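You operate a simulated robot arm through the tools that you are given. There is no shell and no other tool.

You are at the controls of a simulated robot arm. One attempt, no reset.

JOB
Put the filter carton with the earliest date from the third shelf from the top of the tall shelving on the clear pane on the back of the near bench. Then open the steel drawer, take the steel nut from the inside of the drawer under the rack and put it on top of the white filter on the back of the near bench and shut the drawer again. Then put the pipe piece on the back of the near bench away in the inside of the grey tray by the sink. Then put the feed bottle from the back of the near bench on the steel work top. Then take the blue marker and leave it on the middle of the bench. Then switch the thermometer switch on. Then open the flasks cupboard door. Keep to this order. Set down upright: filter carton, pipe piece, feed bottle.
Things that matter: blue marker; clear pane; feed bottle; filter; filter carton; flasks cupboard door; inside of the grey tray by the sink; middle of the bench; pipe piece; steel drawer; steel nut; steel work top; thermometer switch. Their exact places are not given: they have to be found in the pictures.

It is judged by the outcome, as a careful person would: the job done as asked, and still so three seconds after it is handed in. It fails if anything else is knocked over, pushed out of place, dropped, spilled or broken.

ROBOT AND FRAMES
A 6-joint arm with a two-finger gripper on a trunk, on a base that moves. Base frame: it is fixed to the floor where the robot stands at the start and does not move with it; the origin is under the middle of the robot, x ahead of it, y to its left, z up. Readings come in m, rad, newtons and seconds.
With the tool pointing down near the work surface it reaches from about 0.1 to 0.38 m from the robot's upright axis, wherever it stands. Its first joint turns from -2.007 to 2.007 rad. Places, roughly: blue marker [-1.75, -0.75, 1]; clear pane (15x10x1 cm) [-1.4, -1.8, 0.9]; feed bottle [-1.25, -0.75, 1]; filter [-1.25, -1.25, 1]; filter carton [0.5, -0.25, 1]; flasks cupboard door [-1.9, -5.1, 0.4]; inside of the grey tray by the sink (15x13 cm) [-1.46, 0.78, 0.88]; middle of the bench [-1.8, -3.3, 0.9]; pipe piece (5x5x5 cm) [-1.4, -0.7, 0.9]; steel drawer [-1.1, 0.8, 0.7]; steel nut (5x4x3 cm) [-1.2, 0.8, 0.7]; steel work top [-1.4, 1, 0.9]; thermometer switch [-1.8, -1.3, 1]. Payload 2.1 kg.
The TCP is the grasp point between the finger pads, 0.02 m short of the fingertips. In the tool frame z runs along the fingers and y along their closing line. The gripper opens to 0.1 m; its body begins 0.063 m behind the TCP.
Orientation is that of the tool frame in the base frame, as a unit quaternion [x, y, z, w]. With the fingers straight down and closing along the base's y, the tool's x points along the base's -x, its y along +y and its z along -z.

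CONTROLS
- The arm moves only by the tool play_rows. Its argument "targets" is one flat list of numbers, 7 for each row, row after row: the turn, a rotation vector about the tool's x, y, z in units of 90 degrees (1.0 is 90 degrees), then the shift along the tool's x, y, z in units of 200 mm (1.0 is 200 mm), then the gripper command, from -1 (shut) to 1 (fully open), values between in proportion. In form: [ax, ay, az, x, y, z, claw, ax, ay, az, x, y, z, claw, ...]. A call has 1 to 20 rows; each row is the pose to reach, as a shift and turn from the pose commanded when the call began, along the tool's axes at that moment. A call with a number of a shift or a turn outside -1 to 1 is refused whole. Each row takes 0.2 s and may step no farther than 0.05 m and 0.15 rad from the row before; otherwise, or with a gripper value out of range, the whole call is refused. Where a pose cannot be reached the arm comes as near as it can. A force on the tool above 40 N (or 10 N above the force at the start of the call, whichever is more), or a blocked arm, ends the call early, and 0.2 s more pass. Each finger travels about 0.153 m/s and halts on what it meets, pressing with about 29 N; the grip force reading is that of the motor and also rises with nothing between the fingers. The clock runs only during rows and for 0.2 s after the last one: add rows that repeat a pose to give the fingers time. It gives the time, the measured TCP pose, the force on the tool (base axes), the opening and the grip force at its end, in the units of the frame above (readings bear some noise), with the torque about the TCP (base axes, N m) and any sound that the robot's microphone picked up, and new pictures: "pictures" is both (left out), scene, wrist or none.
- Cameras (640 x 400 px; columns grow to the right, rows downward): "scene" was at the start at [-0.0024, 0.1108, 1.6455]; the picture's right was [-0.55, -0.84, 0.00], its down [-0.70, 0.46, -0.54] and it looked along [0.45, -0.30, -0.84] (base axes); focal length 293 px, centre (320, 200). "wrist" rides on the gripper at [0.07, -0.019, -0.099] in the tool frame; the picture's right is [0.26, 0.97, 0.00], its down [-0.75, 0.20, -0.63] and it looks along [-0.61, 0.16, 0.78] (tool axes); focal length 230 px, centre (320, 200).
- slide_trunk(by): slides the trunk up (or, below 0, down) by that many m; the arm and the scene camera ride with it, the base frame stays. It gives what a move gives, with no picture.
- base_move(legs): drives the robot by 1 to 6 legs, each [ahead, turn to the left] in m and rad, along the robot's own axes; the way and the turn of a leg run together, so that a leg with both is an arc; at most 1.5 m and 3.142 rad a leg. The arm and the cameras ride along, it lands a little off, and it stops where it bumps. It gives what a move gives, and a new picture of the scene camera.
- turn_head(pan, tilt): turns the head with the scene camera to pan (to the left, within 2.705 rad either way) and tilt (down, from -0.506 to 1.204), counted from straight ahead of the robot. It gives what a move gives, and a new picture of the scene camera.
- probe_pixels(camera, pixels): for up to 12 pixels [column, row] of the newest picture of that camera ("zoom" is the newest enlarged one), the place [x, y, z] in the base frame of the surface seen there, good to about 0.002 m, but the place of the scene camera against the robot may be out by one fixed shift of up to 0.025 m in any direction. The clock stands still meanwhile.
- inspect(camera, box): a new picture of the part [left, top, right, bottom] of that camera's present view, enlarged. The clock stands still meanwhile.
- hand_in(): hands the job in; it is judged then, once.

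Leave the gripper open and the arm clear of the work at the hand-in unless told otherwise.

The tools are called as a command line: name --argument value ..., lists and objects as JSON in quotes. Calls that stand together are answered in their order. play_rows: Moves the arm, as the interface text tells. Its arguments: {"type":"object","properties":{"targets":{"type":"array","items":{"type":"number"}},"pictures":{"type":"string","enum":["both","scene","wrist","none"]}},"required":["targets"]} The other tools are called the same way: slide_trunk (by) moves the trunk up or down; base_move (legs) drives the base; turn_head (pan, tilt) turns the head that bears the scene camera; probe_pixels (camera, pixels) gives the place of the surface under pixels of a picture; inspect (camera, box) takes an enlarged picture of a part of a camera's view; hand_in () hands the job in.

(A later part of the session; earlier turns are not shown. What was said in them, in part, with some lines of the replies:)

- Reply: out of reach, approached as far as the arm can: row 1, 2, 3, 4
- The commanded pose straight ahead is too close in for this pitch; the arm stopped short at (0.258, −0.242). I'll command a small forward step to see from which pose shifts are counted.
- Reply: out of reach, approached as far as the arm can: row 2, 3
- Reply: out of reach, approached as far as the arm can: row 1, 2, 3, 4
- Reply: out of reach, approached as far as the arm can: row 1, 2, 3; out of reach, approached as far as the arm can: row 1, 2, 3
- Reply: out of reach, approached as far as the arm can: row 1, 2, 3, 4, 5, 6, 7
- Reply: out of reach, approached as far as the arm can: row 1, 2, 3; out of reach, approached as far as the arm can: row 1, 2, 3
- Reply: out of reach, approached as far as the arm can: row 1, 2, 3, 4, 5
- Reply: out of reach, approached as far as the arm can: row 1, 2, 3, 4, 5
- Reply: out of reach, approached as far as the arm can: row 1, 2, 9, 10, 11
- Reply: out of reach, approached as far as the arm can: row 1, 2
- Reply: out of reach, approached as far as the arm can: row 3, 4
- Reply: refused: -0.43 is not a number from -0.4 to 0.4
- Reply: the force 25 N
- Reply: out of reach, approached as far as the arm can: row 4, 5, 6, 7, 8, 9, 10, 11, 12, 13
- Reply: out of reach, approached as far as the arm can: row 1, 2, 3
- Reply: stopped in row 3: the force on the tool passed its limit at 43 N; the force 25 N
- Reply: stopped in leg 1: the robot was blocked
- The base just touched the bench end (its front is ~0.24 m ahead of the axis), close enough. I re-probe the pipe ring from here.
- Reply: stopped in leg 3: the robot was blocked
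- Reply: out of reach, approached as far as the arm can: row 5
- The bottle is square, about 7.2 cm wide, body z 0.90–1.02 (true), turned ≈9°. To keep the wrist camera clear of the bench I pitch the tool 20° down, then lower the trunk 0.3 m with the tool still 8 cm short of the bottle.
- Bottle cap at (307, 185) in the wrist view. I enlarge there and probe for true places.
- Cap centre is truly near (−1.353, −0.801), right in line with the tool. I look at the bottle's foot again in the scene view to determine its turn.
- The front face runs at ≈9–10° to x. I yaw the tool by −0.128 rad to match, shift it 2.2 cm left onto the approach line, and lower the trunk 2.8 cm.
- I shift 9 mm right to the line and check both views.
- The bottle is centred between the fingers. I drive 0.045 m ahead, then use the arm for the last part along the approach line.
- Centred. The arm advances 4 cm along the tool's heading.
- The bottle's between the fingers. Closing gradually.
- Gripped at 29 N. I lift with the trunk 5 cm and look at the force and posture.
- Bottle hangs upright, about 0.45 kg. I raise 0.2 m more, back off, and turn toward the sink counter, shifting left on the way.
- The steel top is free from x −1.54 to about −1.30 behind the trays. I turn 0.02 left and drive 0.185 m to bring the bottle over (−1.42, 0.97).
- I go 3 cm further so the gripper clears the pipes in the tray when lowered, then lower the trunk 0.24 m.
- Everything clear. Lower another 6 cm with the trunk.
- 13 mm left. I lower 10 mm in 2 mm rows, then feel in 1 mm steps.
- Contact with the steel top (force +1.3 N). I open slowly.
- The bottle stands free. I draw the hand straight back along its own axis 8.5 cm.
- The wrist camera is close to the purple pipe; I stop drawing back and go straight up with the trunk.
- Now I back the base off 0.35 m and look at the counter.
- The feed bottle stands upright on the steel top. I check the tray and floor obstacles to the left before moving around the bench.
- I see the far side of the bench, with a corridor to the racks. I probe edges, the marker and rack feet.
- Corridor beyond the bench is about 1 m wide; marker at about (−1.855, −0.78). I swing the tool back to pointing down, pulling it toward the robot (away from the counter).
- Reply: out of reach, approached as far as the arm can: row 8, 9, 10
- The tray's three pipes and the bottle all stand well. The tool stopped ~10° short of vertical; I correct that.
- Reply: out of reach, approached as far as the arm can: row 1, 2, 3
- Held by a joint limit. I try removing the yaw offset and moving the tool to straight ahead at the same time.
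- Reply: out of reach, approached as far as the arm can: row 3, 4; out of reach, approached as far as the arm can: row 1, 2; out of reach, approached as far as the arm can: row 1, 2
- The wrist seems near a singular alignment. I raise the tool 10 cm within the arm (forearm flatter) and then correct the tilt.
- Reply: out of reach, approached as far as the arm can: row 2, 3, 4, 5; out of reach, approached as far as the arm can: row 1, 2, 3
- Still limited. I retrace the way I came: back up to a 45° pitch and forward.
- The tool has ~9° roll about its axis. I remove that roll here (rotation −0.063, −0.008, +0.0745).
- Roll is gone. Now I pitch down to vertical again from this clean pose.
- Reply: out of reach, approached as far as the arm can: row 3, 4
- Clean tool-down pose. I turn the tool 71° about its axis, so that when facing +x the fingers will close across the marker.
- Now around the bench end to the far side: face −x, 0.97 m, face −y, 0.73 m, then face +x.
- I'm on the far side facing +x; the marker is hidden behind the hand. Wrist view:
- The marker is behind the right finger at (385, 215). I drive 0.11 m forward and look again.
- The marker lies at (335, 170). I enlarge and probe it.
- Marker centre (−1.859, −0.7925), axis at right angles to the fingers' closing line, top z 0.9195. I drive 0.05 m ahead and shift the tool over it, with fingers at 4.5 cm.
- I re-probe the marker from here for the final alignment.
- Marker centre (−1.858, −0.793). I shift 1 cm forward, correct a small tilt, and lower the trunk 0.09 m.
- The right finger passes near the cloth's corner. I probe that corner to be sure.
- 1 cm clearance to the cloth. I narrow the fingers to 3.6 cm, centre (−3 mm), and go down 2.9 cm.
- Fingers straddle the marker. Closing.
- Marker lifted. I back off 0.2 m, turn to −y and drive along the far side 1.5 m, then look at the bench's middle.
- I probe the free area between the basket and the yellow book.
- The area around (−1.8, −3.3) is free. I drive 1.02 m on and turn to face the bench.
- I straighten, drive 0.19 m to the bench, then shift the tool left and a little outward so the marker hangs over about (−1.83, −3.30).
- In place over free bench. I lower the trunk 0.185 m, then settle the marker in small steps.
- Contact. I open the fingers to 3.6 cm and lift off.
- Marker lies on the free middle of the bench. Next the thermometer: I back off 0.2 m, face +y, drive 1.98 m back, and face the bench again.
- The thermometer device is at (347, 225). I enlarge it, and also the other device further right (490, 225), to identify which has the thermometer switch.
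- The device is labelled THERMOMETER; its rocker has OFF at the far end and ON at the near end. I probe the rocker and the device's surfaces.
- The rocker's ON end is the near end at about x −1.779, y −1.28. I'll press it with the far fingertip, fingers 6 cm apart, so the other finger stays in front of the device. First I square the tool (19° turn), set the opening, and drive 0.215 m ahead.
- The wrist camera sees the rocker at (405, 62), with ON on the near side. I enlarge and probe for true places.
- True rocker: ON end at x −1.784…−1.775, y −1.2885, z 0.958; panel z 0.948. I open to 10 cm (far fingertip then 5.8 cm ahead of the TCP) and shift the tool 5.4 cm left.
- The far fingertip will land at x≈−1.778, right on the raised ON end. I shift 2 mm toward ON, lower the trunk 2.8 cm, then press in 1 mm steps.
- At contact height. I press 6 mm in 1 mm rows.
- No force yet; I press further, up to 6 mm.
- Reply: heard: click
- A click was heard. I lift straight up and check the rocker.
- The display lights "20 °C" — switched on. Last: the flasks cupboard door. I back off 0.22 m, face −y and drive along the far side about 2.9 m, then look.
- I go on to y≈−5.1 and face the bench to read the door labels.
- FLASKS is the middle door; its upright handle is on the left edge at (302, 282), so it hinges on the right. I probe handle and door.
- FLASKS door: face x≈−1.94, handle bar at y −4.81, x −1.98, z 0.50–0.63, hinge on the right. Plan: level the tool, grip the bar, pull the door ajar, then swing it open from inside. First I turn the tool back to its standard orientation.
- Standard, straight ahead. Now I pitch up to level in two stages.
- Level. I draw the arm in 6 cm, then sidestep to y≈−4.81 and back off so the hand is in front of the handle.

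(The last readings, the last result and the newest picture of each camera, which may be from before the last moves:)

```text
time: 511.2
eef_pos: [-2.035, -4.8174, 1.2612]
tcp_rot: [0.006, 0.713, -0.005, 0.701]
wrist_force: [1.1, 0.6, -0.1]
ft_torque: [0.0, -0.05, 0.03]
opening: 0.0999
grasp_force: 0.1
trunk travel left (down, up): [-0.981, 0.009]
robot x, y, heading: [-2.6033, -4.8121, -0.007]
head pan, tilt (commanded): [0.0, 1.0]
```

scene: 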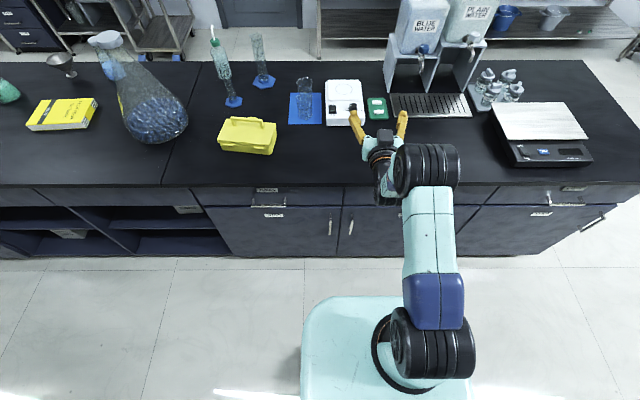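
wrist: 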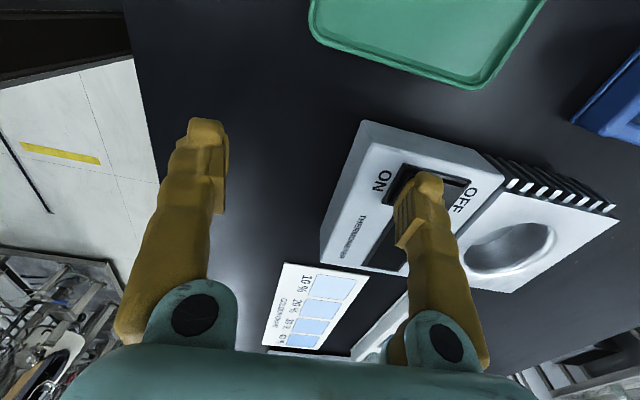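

I back off 3 cm more and lower the trunk in two slides to z≈0.57.

base_move --legs '[[-0.03, 0]]'

slide_trunk --by -0.4

slide_trunk --by -0.29

turn_head --pan 0.1 --tilt 0.75

inspect --camera "wrist" --box '[0, 0, 640, 400]'

```text
time: 512.0
eef_pos: [-2.0632, -4.8172, 1.2595]
tcp_rot: [0.007, 0.714, -0.006, 0.7]
wrist_force: [0.1, 0.4, -0.2]
ft_torque: [0.02, -0.04, -0.01]
opening: 0.1
grasp_force: 0.2
trunk travel left (down, up): [-0.981, 0.009]
robot x, y, heading: [-2.6332, -4.8131, -0.006]
head pan, tilt (commanded): [0.0, 1.0]
```

scene: 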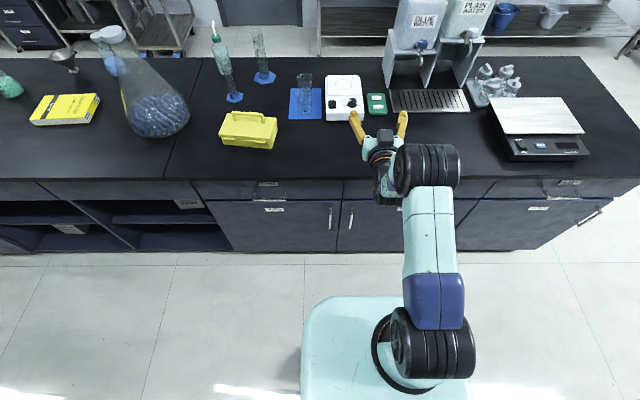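

```text
time: 515.9
eef_pos: [-2.0714, -4.8188, 0.8643]
tcp_rot: [0.007, 0.711, -0.007, 0.703]
wrist_force: [0.3, 0.0, 0.4]
ft_torque: [-0.01, -0.01, 0.0]
opening: 0.1
grasp_force: 0.0
trunk travel left (down, up): [-0.581, 0.409]
robot x, y, heading: [-2.6339, -4.811, -0.01]
head pan, tilt (commanded): [0.0, 1.0]
```

```text
time: 518.8
eef_pos: [-2.0714, -4.8183, 0.5733]
tcp_rot: [0.007, 0.711, -0.006, 0.703]
wrist_force: [-0.1, 0.3, -0.2]
ft_torque: [0.02, -0.02, 0.04]
opening: 0.1
grasp_force: 0.0
trunk travel left (down, up): [-0.291, 0.699]
robot x, y, heading: [-2.6308, -4.8111, -0.01]
head pan, tilt (commanded): [0.0, 1.0]
```

```text
time: 519.6
eef_pos: [-2.0709, -4.817, 0.5736]
tcp_rot: [0.008, 0.711, -0.007, 0.703]
wrist_force: [0.6, 0.7, 0.5]
ft_torque: [0.01, -0.03, -0.01]
opening: 0.0999
grasp_force: 0.1
trunk travel left (down, up): [-0.291, 0.699]
robot x, y, heading: [-2.6326, -4.8108, -0.007]
head pan, tilt (commanded): [0.099, 0.75]
```

scene: 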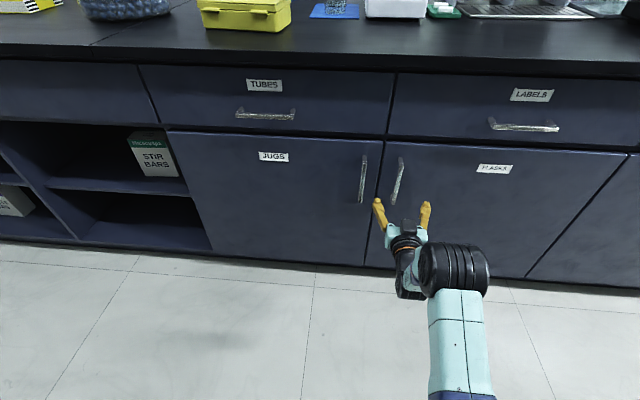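

```text
1.00 times, centred on (320, 200) of wrist (not enlarged: the box is as wide or as high as the picture)
```

zoom: 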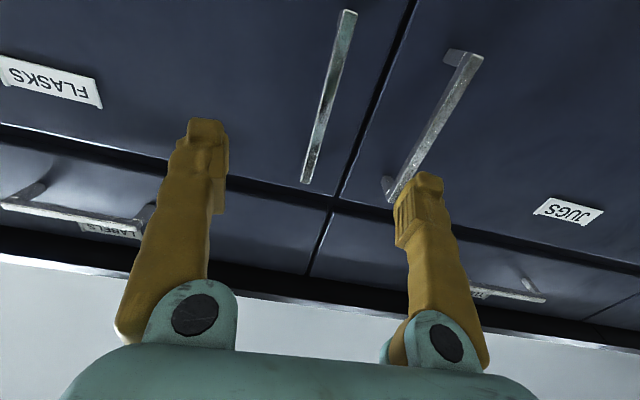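

The FLASKS handle is at (328, 100) in the wrist view. I probe it there, and the door's edges in the scene view.

inspect --camera "wrist" --box '[240, 0, 500, 220]'

probe_pixels --camera "zoom" --pixels '[[165, 310], [180, 250], [200, 170], [220, 80], [235, 30], [100, 150], [260, 250], [330, 250], [390, 170], [425, 110]]'

probe_pixels --camera "scene" --pixels '[[383, 145], [368, 260], [620, 160], [530, 275], [500, 220], [450, 250], [398, 182], [362, 180]]'

```text
1.82 times, centred on (370, 110) of wrist
```

zoom: 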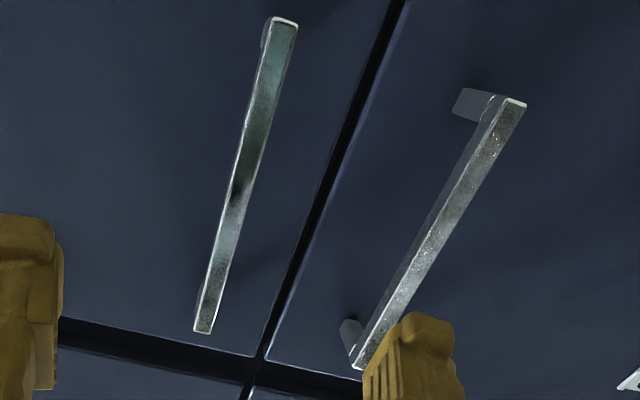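

```text
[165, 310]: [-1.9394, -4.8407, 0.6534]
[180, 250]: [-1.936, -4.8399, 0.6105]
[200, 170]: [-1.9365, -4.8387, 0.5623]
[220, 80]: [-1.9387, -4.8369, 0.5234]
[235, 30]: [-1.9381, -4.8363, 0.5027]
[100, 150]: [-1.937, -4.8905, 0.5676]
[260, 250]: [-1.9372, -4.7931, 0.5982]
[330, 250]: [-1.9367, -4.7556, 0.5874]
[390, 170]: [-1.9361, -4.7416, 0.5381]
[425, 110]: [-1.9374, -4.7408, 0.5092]
```

```text
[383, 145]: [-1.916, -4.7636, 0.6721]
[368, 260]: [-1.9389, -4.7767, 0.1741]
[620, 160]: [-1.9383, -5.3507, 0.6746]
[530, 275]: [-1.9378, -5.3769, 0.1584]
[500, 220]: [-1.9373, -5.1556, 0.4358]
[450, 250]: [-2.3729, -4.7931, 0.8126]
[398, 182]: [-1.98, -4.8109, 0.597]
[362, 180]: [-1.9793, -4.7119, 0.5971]
```

probe_pixels --camera "zoom" --pixels '[[221, 250], [239, 170], [262, 80], [207, 315], [278, 35], [230, 170], [248, 170]]'

```text
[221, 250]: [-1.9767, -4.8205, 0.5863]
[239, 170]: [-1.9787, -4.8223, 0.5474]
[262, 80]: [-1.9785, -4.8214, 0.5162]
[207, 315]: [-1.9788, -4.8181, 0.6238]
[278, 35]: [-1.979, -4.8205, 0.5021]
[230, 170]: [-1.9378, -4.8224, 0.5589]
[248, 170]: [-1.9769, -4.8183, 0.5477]
```

Bar at x −1.9785, y −4.8205, z 0.50–0.63. I advance the tool 9.5 cm so the bar is between the fingers, then close.

play_rows --targets '[0, 0, 0, 0, -0.012, 0.16, 1, 0, 0, 0, 0, -0.012, 0.32, 1, 0, 0, 0, 0, -0.012, 0.475, 1]' --pictures "wrist"

play_rows --targets '[0, 0, 0, 0, 0, 0, -1, 0, 0, 0, 0, 0, 0, -1, 0, 0, 0, 0, 0, 0, -1, 0, 0, 0, 0, 0, 0, -1, 0, 0, 0, 0, 0, 0, -1]' --pictures "both"

```text
time: 520.4
eef_pos: [-1.9794, -4.8216, 0.5719]
tcp_rot: [0.007, 0.712, -0.006, 0.702]
wrist_force: [-0.5, 0.1, -0.2]
ft_torque: [0.03, -0.01, 0.02]
opening: 0.1001
grasp_force: 0.1
trunk travel left (down, up): [-0.291, 0.699]
robot x, y, heading: [-2.6324, -4.8126, -0.011]
head pan, tilt (commanded): [0.099, 0.75]
```

wrist: 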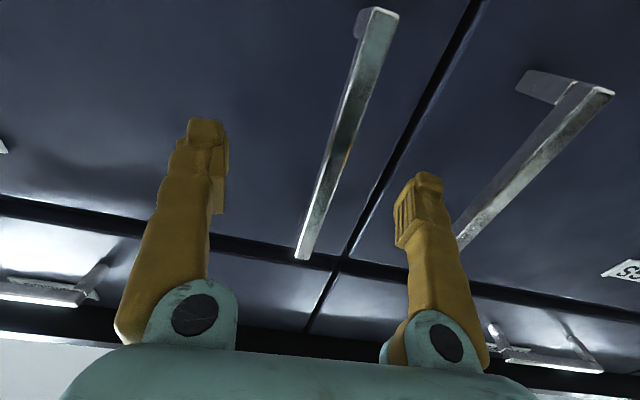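

```text
time: 521.6
eef_pos: [-1.9797, -4.8188, 0.5742]
tcp_rot: [0.005, 0.712, -0.008, 0.702]
wrist_force: [-0.2, 22.6, -2.2]
ft_torque: [0.14, -0.17, 0.32]
opening: 0.0101
grasp_force: 37.7
trunk travel left (down, up): [-0.291, 0.699]
robot x, y, heading: [-2.6339, -4.8103, -0.005]
head pan, tilt (commanded): [0.099, 0.75]
```

scene: 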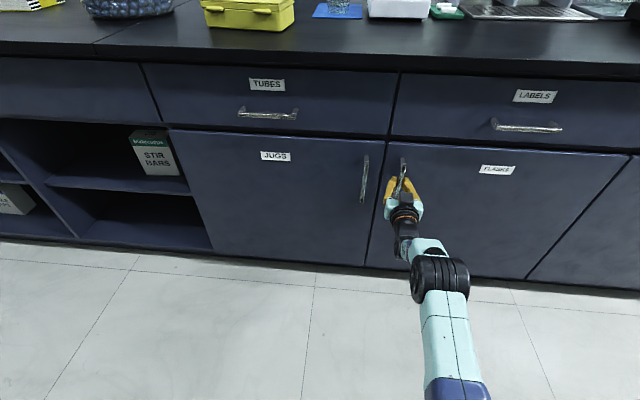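
wrist: 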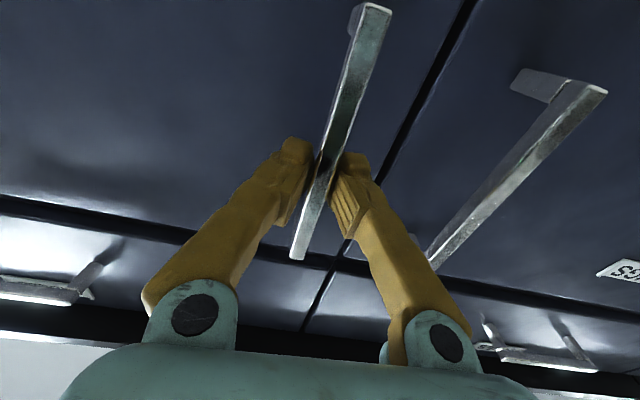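

Gripped. I pull along the door's arc (about the hinge at y≈−5.36), turning the tool with it: 10° in five rows.

play_rows --targets '[-0.0111, 0, 0, 0, 0.0, -0.047, -1, -0.0222, 0, 0, 0, -0.0075, -0.094, -1, -0.0333, 0, 0, 0, -0.013, -0.141, -1, -0.0444, 0, 0, 0, -0.0185, -0.188, -1, -0.0555, 0, 0, 0, -0.026, -0.235, -1, -0.0667, 0, 0, 0, -0.0335, -0.281, -1, -0.0778, 0, 0, 0, -0.042, -0.328, -1, -0.0889, 0, 0, 0, -0.051, -0.3745, -1, -0.1, 0, 0, 0, -0.061, -0.42, -1, -0.1111, 0, 0, 0, -0.0715, -0.466, -1]' --pictures "both"

```text
time: 523.8
eef_pos: [-2.0697, -4.8344, 0.5732]
tcp_rot: [-0.056, 0.71, 0.056, 0.7]
wrist_force: [-4.4, 19.6, -1.1]
ft_torque: [0.16, 0.13, 0.2]
opening: 0.0103
grasp_force: 38.1
trunk travel left (down, up): [-0.291, 0.699]
robot x, y, heading: [-2.6311, -4.8152, -0.008]
head pan, tilt (commanded): [0.099, 0.75]
```

scene: 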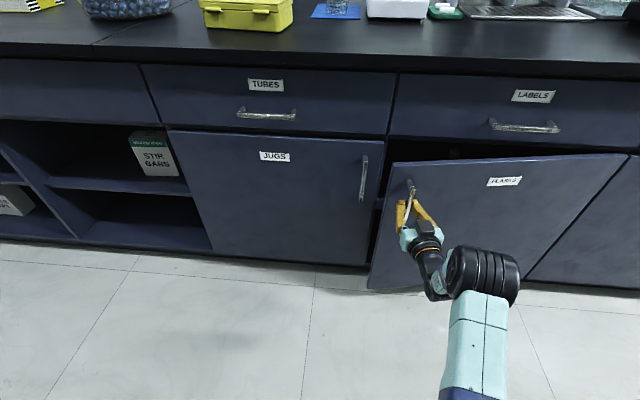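
wrist: 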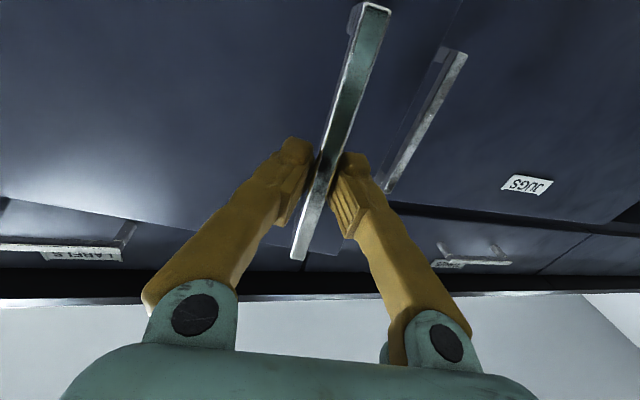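

The door follows nicely (≈10°). I pull 5 cm more with the base, turning slightly to follow the arc.

base_move --legs '[[-0.05, -0.026]]'

```text
time: 524.7
eef_pos: [-2.1191, -4.8471, 0.5725]
tcp_rot: [-0.046, 0.711, 0.045, 0.701]
wrist_force: [-4.9, 17.1, -2.8]
ft_torque: [-0.07, 0.36, 0.12]
opening: 0.0104
grasp_force: 37.6
trunk travel left (down, up): [-0.291, 0.699]
robot x, y, heading: [-2.6827, -4.8143, -0.036]
head pan, tilt (commanded): [0.099, 0.75]
```

scene: 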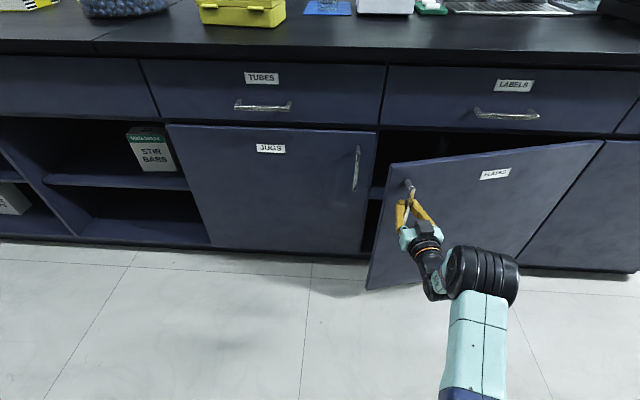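

About 15° open — enough of a gap. I release the bar and draw back a few centimetres.

play_rows --targets '[0, 0, 0, 0, 0, 0, 0, 0, 0, 0, 0, 0, 0, 0.6, 0, 0, 0, 0, 0, 0, 1, 0, 0, 0, 0, 0, -0.06, 1, 0, 0, 0, 0, 0, -0.12, 1]' --pictures "both"

```text
time: 525.9
eef_pos: [-2.1443, -4.852, 0.5736]
tcp_rot: [-0.044, 0.711, 0.045, 0.7]
wrist_force: [0.5, 0.6, 0.2]
ft_torque: [0.0, -0.03, 0.01]
opening: 0.1
grasp_force: 0.0
trunk travel left (down, up): [-0.291, 0.699]
robot x, y, heading: [-2.6825, -4.8114, -0.033]
head pan, tilt (commanded): [0.099, 0.75]
```

scene: 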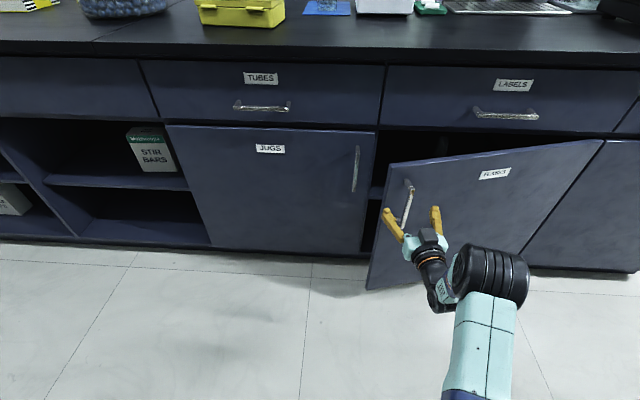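
wrist: 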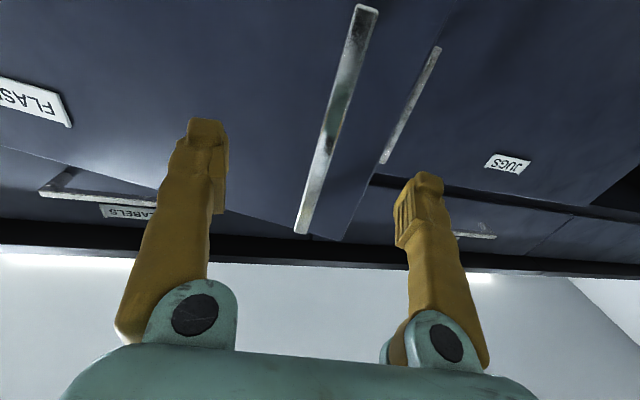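

The fingertips are just clear of the bar. I draw the arm in another 1.5 cm, close the fingers, and look behind to see the room I have to the racks.

play_rows --targets '[0, 0, 0, 0, 0, -0.04, 1, 0, 0, 0, 0, 0, -0.075, 1]' --pictures "none"

turn_head --pan 2.6 --tilt 0.9

turn_head --pan -2.6 --tilt 0.9

```text
time: 526.5
eef_pos: [-2.1591, -4.8553, 0.5737]
tcp_rot: [-0.045, 0.71, 0.046, 0.701]
wrist_force: [-0.5, -0.1, 0.3]
ft_torque: [0.0, -0.01, 0.0]
opening: 0.0999
grasp_force: 0.0
trunk travel left (down, up): [-0.291, 0.699]
robot x, y, heading: [-2.6838, -4.8075, -0.034]
head pan, tilt (commanded): [0.099, 0.75]
```

```text
time: 528.8
eef_pos: [-2.1586, -4.8539, 0.5743]
tcp_rot: [-0.046, 0.71, 0.047, 0.701]
wrist_force: [0.5, -0.4, 0.1]
ft_torque: [0.01, 0.0, 0.01]
opening: 0.0998
grasp_force: 0.1
trunk travel left (down, up): [-0.291, 0.699]
robot x, y, heading: [-2.6821, -4.8094, -0.03]
head pan, tilt (commanded): [2.601, 0.901]
```

scene: 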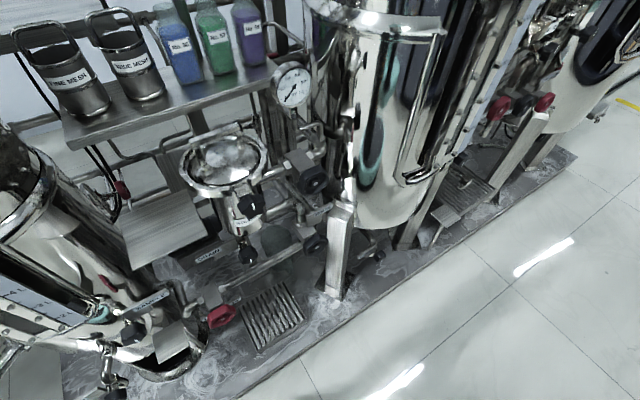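

```text
time: 532.8
eef_pos: [-2.1588, -4.8532, 0.5733]
tcp_rot: [-0.046, 0.71, 0.047, 0.701]
wrist_force: [0.8, -0.4, -1.2]
ft_torque: [-0.02, 0.0, 0.01]
opening: 0.1003
grasp_force: 0.0
trunk travel left (down, up): [-0.291, 0.699]
robot x, y, heading: [-2.6815, -4.8059, -0.033]
head pan, tilt (commanded): [-2.601, 0.901]
```

scene: 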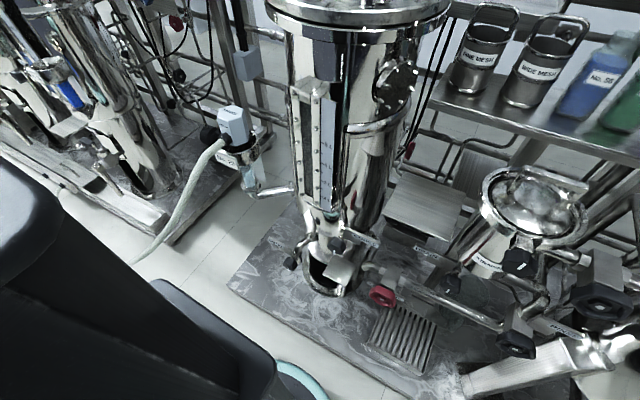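

I probe the slab edge behind the robot and the robot's own base.

probe_pixels --camera "scene" --pixels '[[232, 287], [300, 335], [370, 375], [285, 365], [310, 385], [330, 390], [200, 300], [150, 240], [330, 320], [250, 330]]'

```text
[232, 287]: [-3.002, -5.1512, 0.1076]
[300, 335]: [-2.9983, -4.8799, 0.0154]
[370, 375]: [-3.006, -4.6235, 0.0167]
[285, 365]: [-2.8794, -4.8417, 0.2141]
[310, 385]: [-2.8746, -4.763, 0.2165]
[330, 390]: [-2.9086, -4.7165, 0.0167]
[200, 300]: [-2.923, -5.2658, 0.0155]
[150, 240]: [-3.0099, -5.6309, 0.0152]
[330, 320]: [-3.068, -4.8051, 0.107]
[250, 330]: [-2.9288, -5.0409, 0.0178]
```

The base is round and the slab 12 cm away; turning here is safe. I close the fingers, then sidestep left to about (−2.58, −4.66).

play_rows --targets '[0, 0, 0, 0, 0, 0, -1, 0, 0, 0, 0, 0, 0, -1, 0, 0, 0, 0, 0, 0, -1]' --pictures "none"

base_move --legs '[[0, 0.997], [0.179, 0], [0, -0.964]]'

turn_head --pan -0.2 --tilt 0.8

```text
time: 533.6
eef_pos: [-2.1589, -4.8537, 0.5735]
tcp_rot: [-0.046, 0.711, 0.047, 0.701]
wrist_force: [-0.9, -0.4, 0.0]
ft_torque: [0.01, 0.0, -0.02]
opening: 0.0
grasp_force: 29.3
trunk travel left (down, up): [-0.291, 0.699]
robot x, y, heading: [-2.6818, -4.8138, -0.032]
head pan, tilt (commanded): [-2.601, 0.901]
```

```text
time: 540.0
eef_pos: [-2.0541, -4.6979, 0.5726]
tcp_rot: [-0.055, 0.71, 0.056, 0.7]
wrist_force: [-0.6, 0.2, -0.2]
ft_torque: [-0.02, 0.01, 0.02]
opening: 0.0
grasp_force: 28.7
trunk travel left (down, up): [-0.291, 0.699]
robot x, y, heading: [-2.5764, -4.6664, -0.005]
head pan, tilt (commanded): [-2.601, 0.901]
```

scene: 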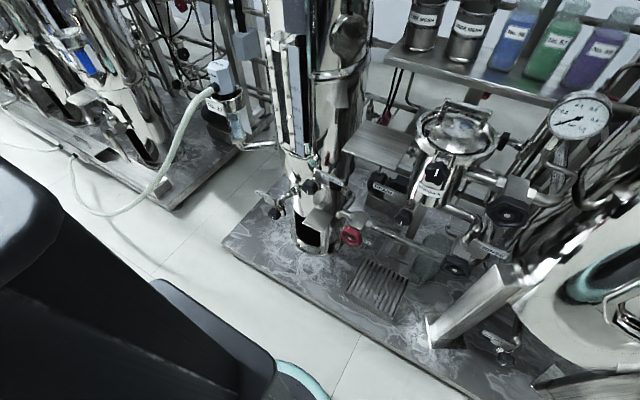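

```text
time: 542.2
eef_pos: [-2.0548, -4.6959, 0.5727]
tcp_rot: [-0.056, 0.71, 0.057, 0.7]
wrist_force: [0.2, 0.0, 0.4]
ft_torque: [0.04, -0.02, 0.04]
opening: 0.0001
grasp_force: 29.2
trunk travel left (down, up): [-0.291, 0.699]
robot x, y, heading: [-2.5801, -4.6692, -0.002]
head pan, tilt (commanded): [-0.201, 0.799]
```

scene: 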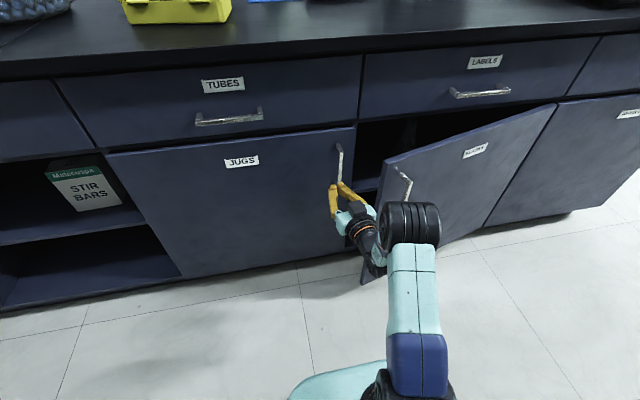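

The closed hand is left of the door's free edge, its tip about 5 cm inside the gap's reach. Now I turn the base right by 0.35 rad so the hand sweeps the door's edge open.

base_move --legs '[[0, -0.35]]'

```text
time: 543.3
eef_pos: [-2.064, -4.7665, 0.5733]
tcp_rot: [-0.014, 0.712, 0.013, 0.702]
wrist_force: [-1.3, 2.4, 0.8]
ft_torque: [-0.06, 0.02, -0.11]
opening: 0.0
grasp_force: 28.8
trunk travel left (down, up): [-0.291, 0.699]
robot x, y, heading: [-2.5781, -4.6652, -0.152]
head pan, tilt (commanded): [-0.201, 0.799]
stopped in leg 1: the force on the tool passed its limit at 67 N (the readings are from after the stop); the commanded pose is now the measured one
```

scene: 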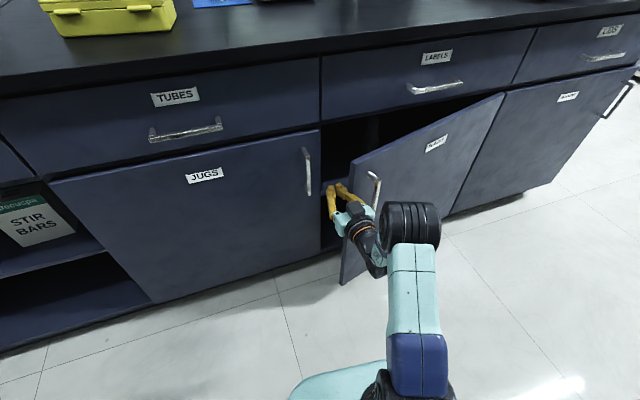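

A straight sideways push on the edge is too stiff (67 N stop). Better to come from the north side and push the door's inner face. I turn left, go up 0.3 m, turn right to face −y (hand clear of bench and door), and back into place closer to the bench.

base_move --legs '[[0, 1.723], [0.3, 0], [0, -1.9], [0, -1.871], [-0.5, 0], [0, 0.629]]'

turn_head --pan 0.2 --tilt 0.7

```text
time: 562.8
eef_pos: [-2.3166, -4.4759, 0.5741]
tcp_rot: [0.441, 0.56, -0.434, 0.551]
wrist_force: [-0.6, -0.4, 0.8]
ft_torque: [-0.02, 0.0, -0.02]
opening: 0.0002
grasp_force: 28.9
trunk travel left (down, up): [-0.291, 0.699]
robot x, y, heading: [-2.3156, -3.9482, -1.519]
head pan, tilt (commanded): [-0.201, 0.799]
```

scene: 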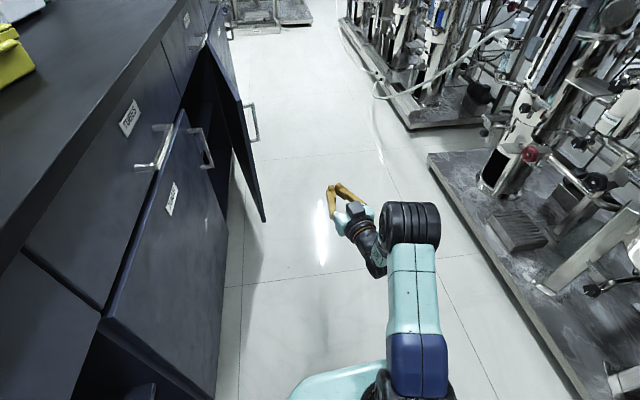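

```text
time: 563.6
eef_pos: [-2.3166, -4.4747, 0.5725]
tcp_rot: [0.441, 0.56, -0.434, 0.55]
wrist_force: [0.0, 0.5, 0.5]
ft_torque: [0.02, 0.0, -0.02]
opening: 0.0001
grasp_force: 29.0
trunk travel left (down, up): [-0.291, 0.699]
robot x, y, heading: [-2.323, -3.9509, -1.519]
head pan, tilt (commanded): [0.201, 0.7]
```

scene: 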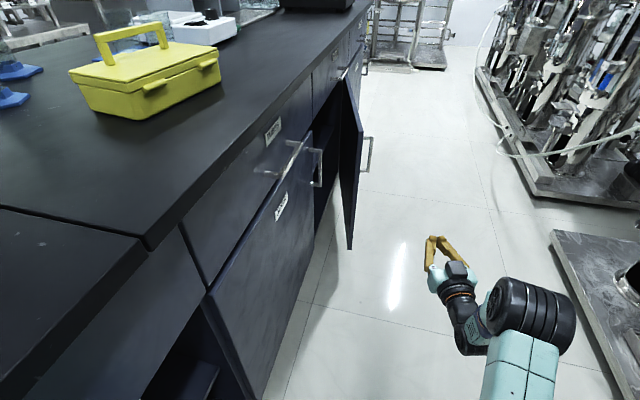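

Now the hand points −y and the open door is ahead. I probe the door's free edge and the neighbouring JUGS handle.

probe_pixels --camera "scene" --pixels '[[349, 240], [350, 200], [348, 150], [345, 110], [360, 150], [318, 165], [322, 180], [312, 150], [338, 140], [335, 200], [300, 230]]'

inspect --camera "scene" --box '[250, 50, 410, 270]'

```text
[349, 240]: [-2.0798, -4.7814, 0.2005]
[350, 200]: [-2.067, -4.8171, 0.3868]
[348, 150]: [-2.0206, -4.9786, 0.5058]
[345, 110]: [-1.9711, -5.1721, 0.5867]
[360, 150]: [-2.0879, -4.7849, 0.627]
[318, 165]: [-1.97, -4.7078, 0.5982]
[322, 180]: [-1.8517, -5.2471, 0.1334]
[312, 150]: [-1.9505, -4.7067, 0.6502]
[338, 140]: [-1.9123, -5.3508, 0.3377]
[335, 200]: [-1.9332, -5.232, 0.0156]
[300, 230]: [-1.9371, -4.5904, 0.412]
```

```text
1.82 times, centred on (330, 160) of scene
```

zoom: 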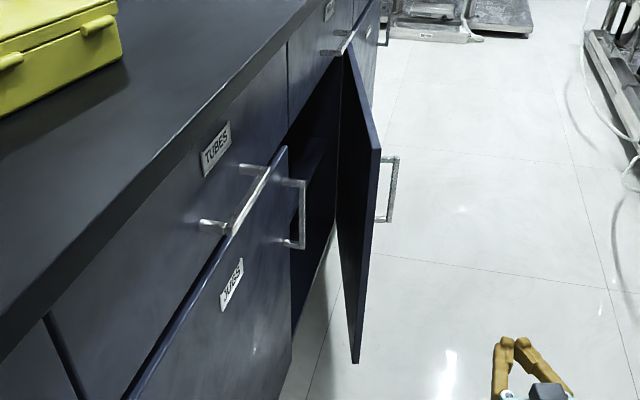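

Door inner face fits an angle of 15°, free edge at (−2.085, −4.785). I lower the hand to z≈0.39 (below the JUGS handle), straighten and drive 0.18 m ahead.

slide_trunk --by -0.183

base_move --legs '[[0, -0.052], [0.18, 0]]'

```text
time: 565.7
eef_pos: [-2.3172, -4.4748, 0.3893]
tcp_rot: [0.44, 0.56, -0.434, 0.551]
wrist_force: [0.6, -0.3, 0.1]
ft_torque: [0.02, 0.04, 0.02]
opening: 0.0001
grasp_force: 29.2
trunk travel left (down, up): [-0.108, 0.882]
robot x, y, heading: [-2.3176, -3.9483, -1.522]
head pan, tilt (commanded): [0.201, 0.7]
```

```text
time: 567.6
eef_pos: [-2.3429, -4.6534, 0.3891]
tcp_rot: [0.454, 0.549, -0.448, 0.54]
wrist_force: [-0.4, 0.3, 0.1]
ft_torque: [-0.01, -0.05, 0.0]
opening: 0.0002
grasp_force: 28.9
trunk travel left (down, up): [-0.108, 0.882]
robot x, y, heading: [-2.3226, -4.1311, -1.568]
head pan, tilt (commanded): [0.201, 0.7]
```

scene: 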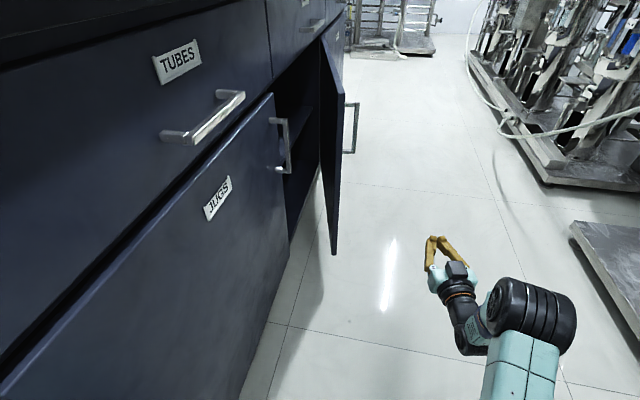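

I swing the hand left in two moves toward x≈−2.02.

play_rows --targets '[0, 0, 0, 0, 0.157, 0.03, -1, 0, 0, 0, 0, 0.314, 0.06, -1, 0, 0, 0, 0, 0.472, 0.089, -1, 0, 0, 0, 0, 0.629, 0.119, -1, 0, 0, 0, 0, 0.786, 0.149, -1]' --pictures "none"

play_rows --targets '[0, 0, 0, 0, 0.157, 0.03, -1, 0, 0, 0, 0, 0.314, 0.06, -1, 0, 0, 0, 0, 0.472, 0.089, -1, 0, 0, 0, 0, 0.629, 0.119, -1, 0, 0, 0, 0, 0.786, 0.149, -1]' --pictures "scene"

```text
time: 568.8
eef_pos: [-2.1806, -4.6544, 0.3891]
tcp_rot: [0.455, 0.548, -0.449, 0.539]
wrist_force: [-0.1, -0.6, -0.4]
ft_torque: [0.01, 0.01, -0.02]
opening: 0.0
grasp_force: 29.0
trunk travel left (down, up): [-0.108, 0.882]
robot x, y, heading: [-2.3196, -4.1297, -1.571]
head pan, tilt (commanded): [0.201, 0.7]
```

```text
time: 570.0
eef_pos: [-2.0228, -4.6552, 0.3868]
tcp_rot: [0.456, 0.548, -0.449, 0.539]
wrist_force: [0.3, -0.3, 0.3]
ft_torque: [0.01, -0.01, -0.02]
opening: 0.0001
grasp_force: 29.0
trunk travel left (down, up): [-0.108, 0.882]
robot x, y, heading: [-2.3232, -4.1315, -1.571]
head pan, tilt (commanded): [0.201, 0.7]
```

scene: 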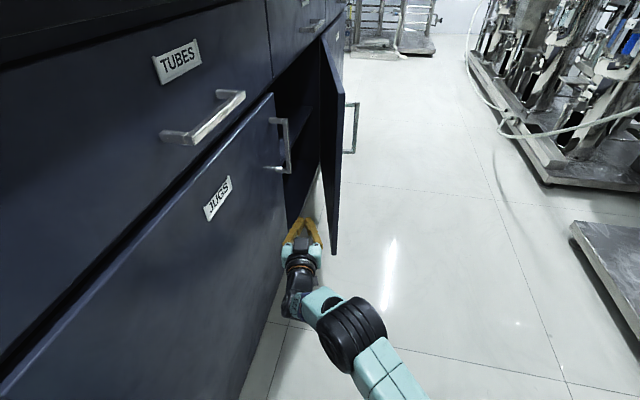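

The fingers point into the gap. I drive 0.16 m straight ahead to insert them behind the door's edge.

base_move --legs '[[0.16, 0]]'

inspect --camera "wrist" --box '[0, 0, 640, 400]'

```text
time: 571.4
eef_pos: [-2.0244, -4.8161, 0.3875]
tcp_rot: [0.455, 0.549, -0.448, 0.539]
wrist_force: [-0.3, -0.3, -0.7]
ft_torque: [0.0, -0.02, 0.0]
opening: 0.0
grasp_force: 29.3
trunk travel left (down, up): [-0.108, 0.882]
robot x, y, heading: [-2.3218, -4.289, -1.568]
head pan, tilt (commanded): [0.201, 0.7]
```

scene: 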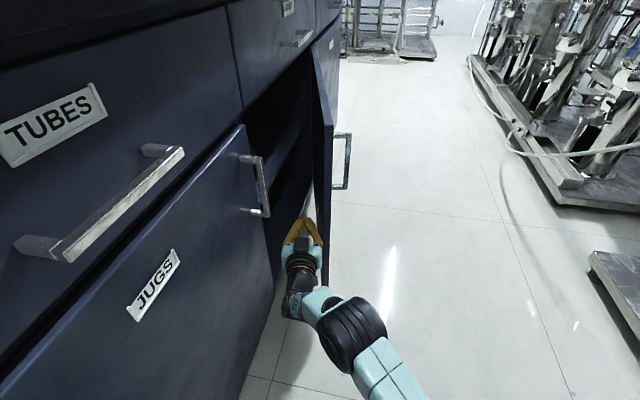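

```text
1.00 times, centred on (320, 200) of wrist (not enlarged: the box is as wide or as high as the picture)
```

zoom: 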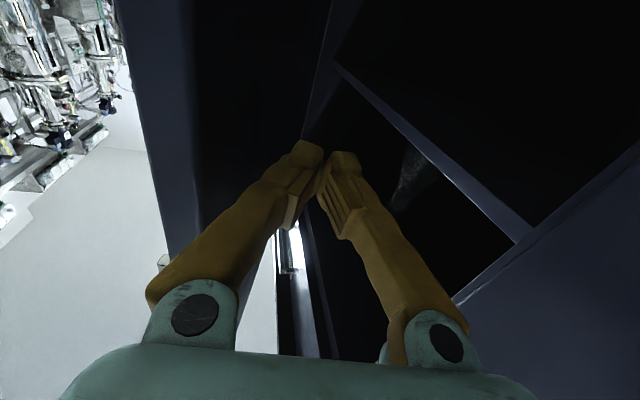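

The fingers are behind the door. I move the hand along the opening arc (toward −x, then −y), pushing the inner face from 15° to about 34°.

play_rows --targets '[0, 0, 0, 0, -0.07, -0.005, -1, 0, 0, 0, 0, -0.14, -0.004, -1, 0, 0, 0, 0, -0.21, -0.002, -1, 0, 0, 0, 0, -0.28, 0.0015, -1, 0, 0, 0, 0, -0.35, 0.0065, -1, 0, 0, 0, 0, -0.42, 0.0155, -1, 0, 0, 0, 0, -0.49, 0.025, -1, 0, 0, 0, 0, -0.56, 0.034, -1, 0, 0, 0, 0, -0.63, 0.0485, -1, 0, 0, 0, 0, -0.7, 0.064, -1, 0, 0, 0, 0, -0.77, 0.0795, -1, 0, 0, 0, 0, -0.84, 0.098, -1, 0, 0, 0, 0, -0.91, 0.1205, -1, 0, 0, 0, 0, -0.98, 0.143, -1]' --pictures "both"

```text
time: 574.4
eef_pos: [-2.2126, -4.8801, 0.3873]
tcp_rot: [0.455, 0.549, -0.448, 0.54]
wrist_force: [-0.1, 0.4, 0.0]
ft_torque: [0.01, -0.03, -0.01]
opening: 0.0
grasp_force: 28.9
trunk travel left (down, up): [-0.108, 0.882]
robot x, y, heading: [-2.3199, -4.2886, -1.57]
head pan, tilt (commanded): [0.201, 0.7]
```

scene: 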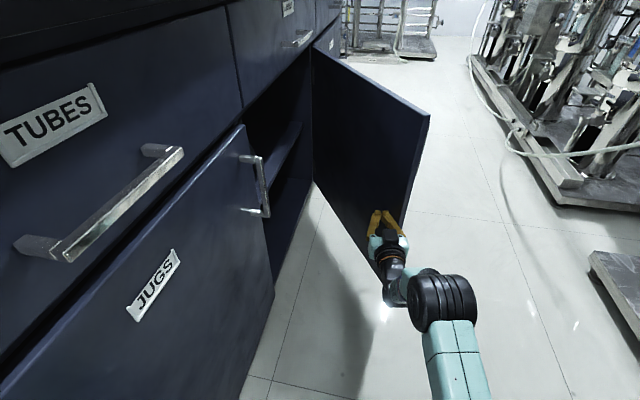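
wrist: 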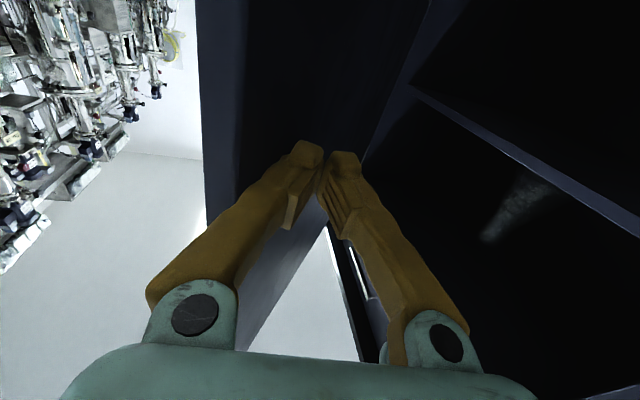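

The door swings well. Now I drive forward (−y) in steps to push it wide open.

base_move --legs '[[0.1, 0], [0.1, 0]]'

base_move --legs '[[0.1, 0]]'

```text
time: 576.3
eef_pos: [-2.208, -5.0765, 0.3872]
tcp_rot: [0.453, 0.55, -0.447, 0.541]
wrist_force: [-1.3, -0.3, 0.3]
ft_torque: [0.02, -0.01, 0.02]
opening: 0.0
grasp_force: 28.2
trunk travel left (down, up): [-0.108, 0.882]
robot x, y, heading: [-2.3209, -4.4869, -1.569]
head pan, tilt (commanded): [0.201, 0.7]
```

scene: 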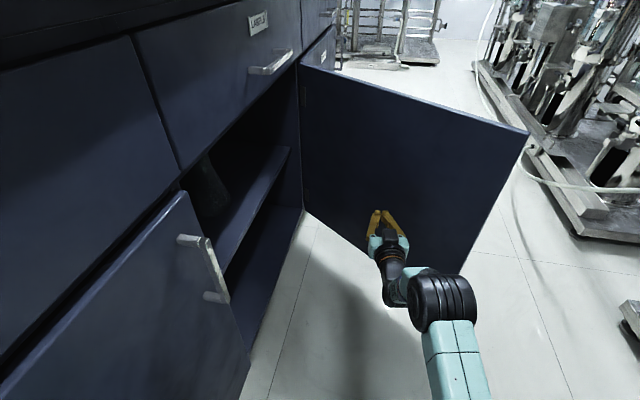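

```text
time: 577.4
eef_pos: [-2.2096, -5.1771, 0.3877]
tcp_rot: [0.453, 0.55, -0.447, 0.541]
wrist_force: [-0.3, 0.0, 0.3]
ft_torque: [0.01, 0.0, -0.02]
opening: 0.0001
grasp_force: 28.9
trunk travel left (down, up): [-0.108, 0.882]
robot x, y, heading: [-2.3206, -4.589, -1.566]
head pan, tilt (commanded): [0.201, 0.7]
```

scene: 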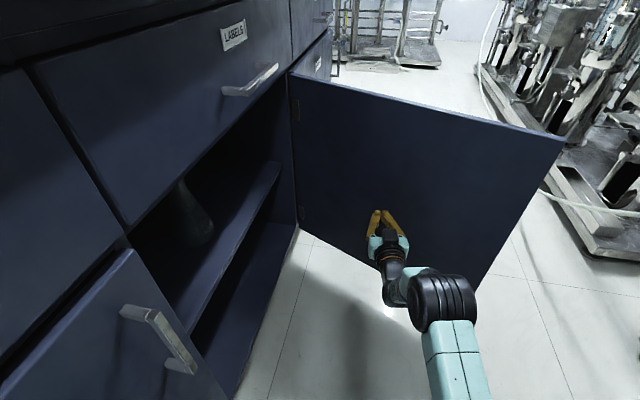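

About 65–70° open. Another 0.1 m.

base_move --legs '[[0.1, 0]]'

```text
time: 578.6
eef_pos: [-2.2092, -5.2795, 0.3884]
tcp_rot: [0.454, 0.55, -0.447, 0.541]
wrist_force: [0.2, 0.6, -0.3]
ft_torque: [0.01, 0.0, 0.01]
opening: 0.0
grasp_force: 29.0
trunk travel left (down, up): [-0.108, 0.882]
robot x, y, heading: [-2.3193, -4.6903, -1.567]
head pan, tilt (commanded): [0.201, 0.7]
```

scene: 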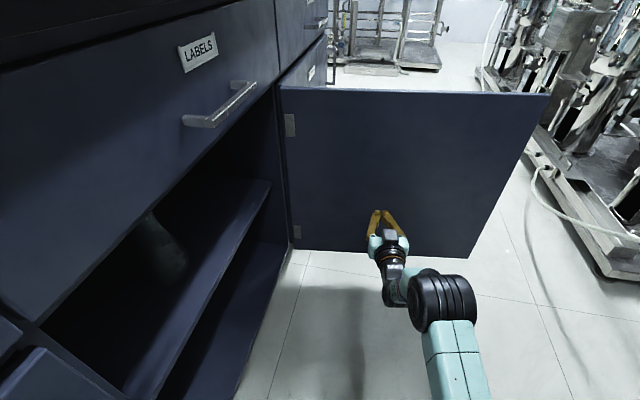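

The door stands about 85° open. I back off 0.45 m and open the gripper in free space.

base_move --legs '[[-0.45, 0]]'

play_rows --targets '[0, 0, 0, 0, 0, 0, 0, 0, 0, 0, 0, 0, 0, 1, 0, 0, 0, 0, 0, 0, 1, 0, 0, 0, 0, 0, 0, 1]' --pictures "scene"

```text
time: 581.3
eef_pos: [-2.2103, -4.8361, 0.387]
tcp_rot: [0.454, 0.55, -0.447, 0.541]
wrist_force: [0.2, -0.1, 0.4]
ft_torque: [0.01, -0.02, -0.02]
opening: 0.0
grasp_force: 28.8
trunk travel left (down, up): [-0.108, 0.882]
robot x, y, heading: [-2.3251, -4.247, -1.568]
head pan, tilt (commanded): [0.201, 0.7]
```

scene: 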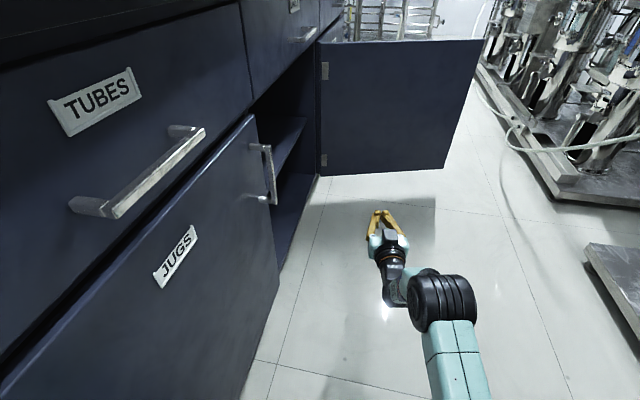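

```text
time: 582.3
eef_pos: [-2.2102, -4.838, 0.3886]
tcp_rot: [0.454, 0.549, -0.447, 0.541]
wrist_force: [-0.8, -0.4, -0.4]
ft_torque: [0.02, 0.03, -0.02]
opening: 0.0999
grasp_force: 0.0
trunk travel left (down, up): [-0.108, 0.882]
robot x, y, heading: [-2.3206, -4.2516, -1.567]
head pan, tilt (commanded): [0.201, 0.7]
```

scene: 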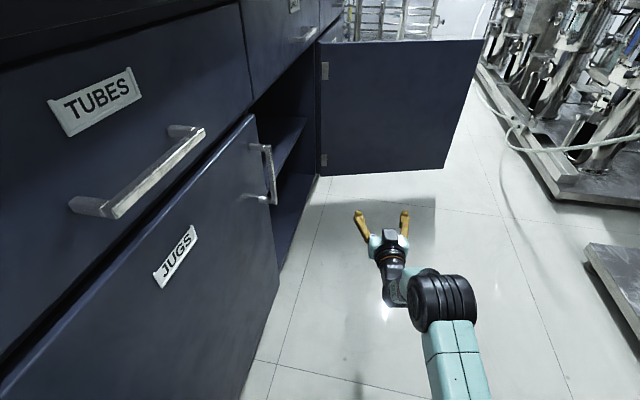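

The door stays open. I raise the trunk and look back over the bench for a last check of everything.

slide_trunk --by 0.4

slide_trunk --by 0.4

turn_head --pan 2.4 --tilt 0.35

inspect --camera "scene" --box '[200, 80, 520, 280]'

```text
time: 586.1
eef_pos: [-2.2096, -4.8373, 0.7878]
tcp_rot: [0.453, 0.549, -0.447, 0.542]
wrist_force: [0.2, 0.1, -0.3]
ft_torque: [0.01, -0.01, -0.01]
opening: 0.1002
grasp_force: 0.1
trunk travel left (down, up): [-0.508, 0.482]
robot x, y, heading: [-2.3219, -4.2473, -1.564]
head pan, tilt (commanded): [0.201, 0.7]
```

```text
time: 589.9
eef_pos: [-2.2091, -4.8381, 1.1869]
tcp_rot: [0.453, 0.55, -0.447, 0.541]
wrist_force: [0.1, -0.8, 0.5]
ft_torque: [0.0, -0.02, 0.01]
opening: 0.0999
grasp_force: 0.1
trunk travel left (down, up): [-0.908, 0.082]
robot x, y, heading: [-2.3222, -4.2499, -1.568]
head pan, tilt (commanded): [0.201, 0.7]
```

```text
time: 592.0
eef_pos: [-2.2094, -4.8368, 1.1872]
tcp_rot: [0.454, 0.549, -0.447, 0.54]
wrist_force: [0.3, 1.2, 0.4]
ft_torque: [0.01, 0.01, 0.04]
opening: 0.1
grasp_force: 0.1
trunk travel left (down, up): [-0.908, 0.082]
robot x, y, heading: [-2.322, -4.2491, -1.567]
head pan, tilt (commanded): [2.4, 0.351]
```

scene: 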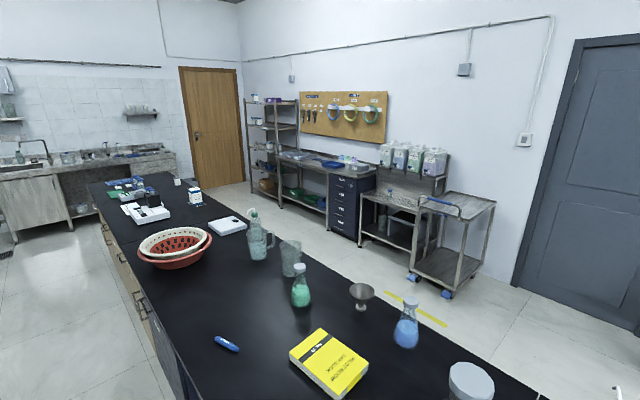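

```text
2.00 times, centred on (360, 180) of scene
```

zoom: 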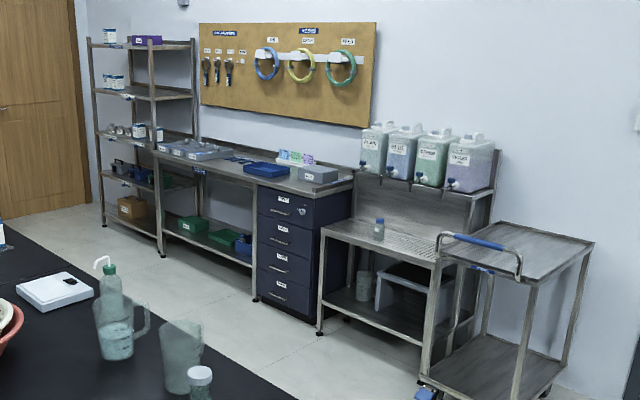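

inspect --camera "scene" --box '[80, 160, 260, 260]'

inspect --camera "scene" --box '[0, 110, 190, 230]'

inspect --camera "scene" --box '[130, 300, 390, 400]'

```text
3.56 times, centred on (170, 210) of scene
```

zoom: 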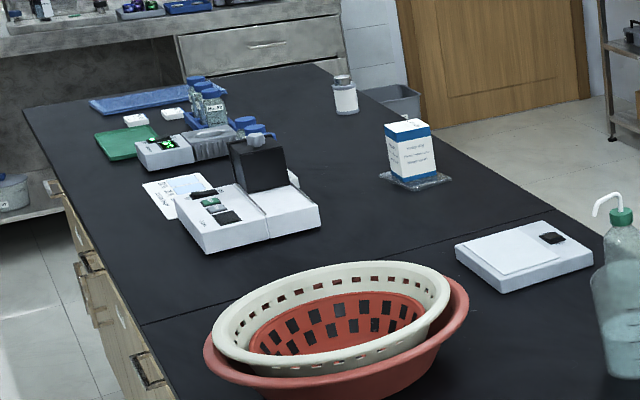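

```text
3.33 times, centred on (95, 170) of scene
```

zoom: 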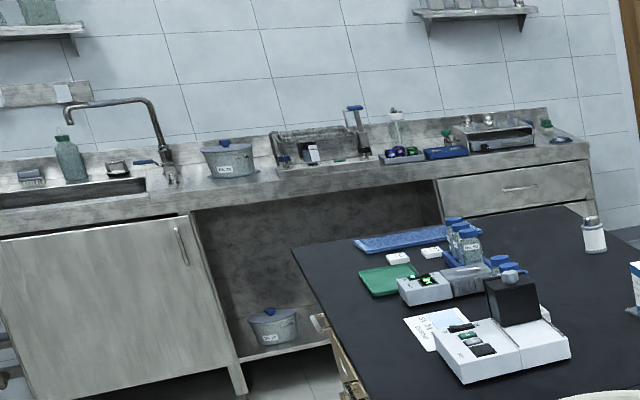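

```text
2.46 times, centred on (260, 350) of scene
```

zoom: 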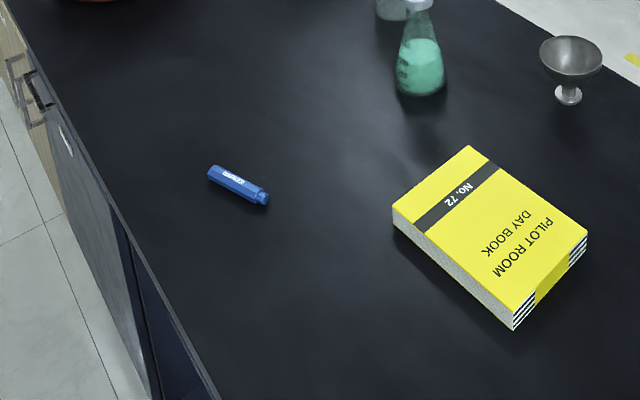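

Everything checks out: the carton is on the pane, the nut on the filter, and the drawer is shut. The pipe is in the tray, the bottle on the steel top and the marker on the middle of the bench. The thermometer is lit and the FLASKS door is open. The gripper is open and the arm is clear, so I hand in.

hand_in

```text
The job is handed in.
```

I did all seven steps in your order and handed the job in; no verdict has come back yet. In a last look over the room before handing in, nothing was knocked over or out of place.

- **Filter carton:** the NOV 2027 carton, the earliest of the three on the third shelf, stands upright on the clear pane.
- **Steel nut:** it sits centred on top of the white filter. The drawer is shut; I pushed until it stopped hard.
- **Pipe piece:** it stands upright in the grey tray beside the two pipes already there. I set it back on the bench once on the way, to grip it higher.
- **Feed bottle:** it stands upright on the steel work top, behind the trays.
- **Blue marker:** it lies at about (-1.83, -3.30), in the clear space between the basket and the yellow day book. You gave that spot only roughly, so this is my reading of the middle of the bench.
- **Thermometer:** the switch clicked on and the display shows 20 °C.
- **Flasks cupboard door:** open about 85°.

Two contacts could count against the job. The base touched the end of the near bench twice while I was positioning. One push on the cupboard door stopped at 67 N before I opened it from the inside instead. I saw no damage from either.

I left the gripper open and the arm clear of the work.
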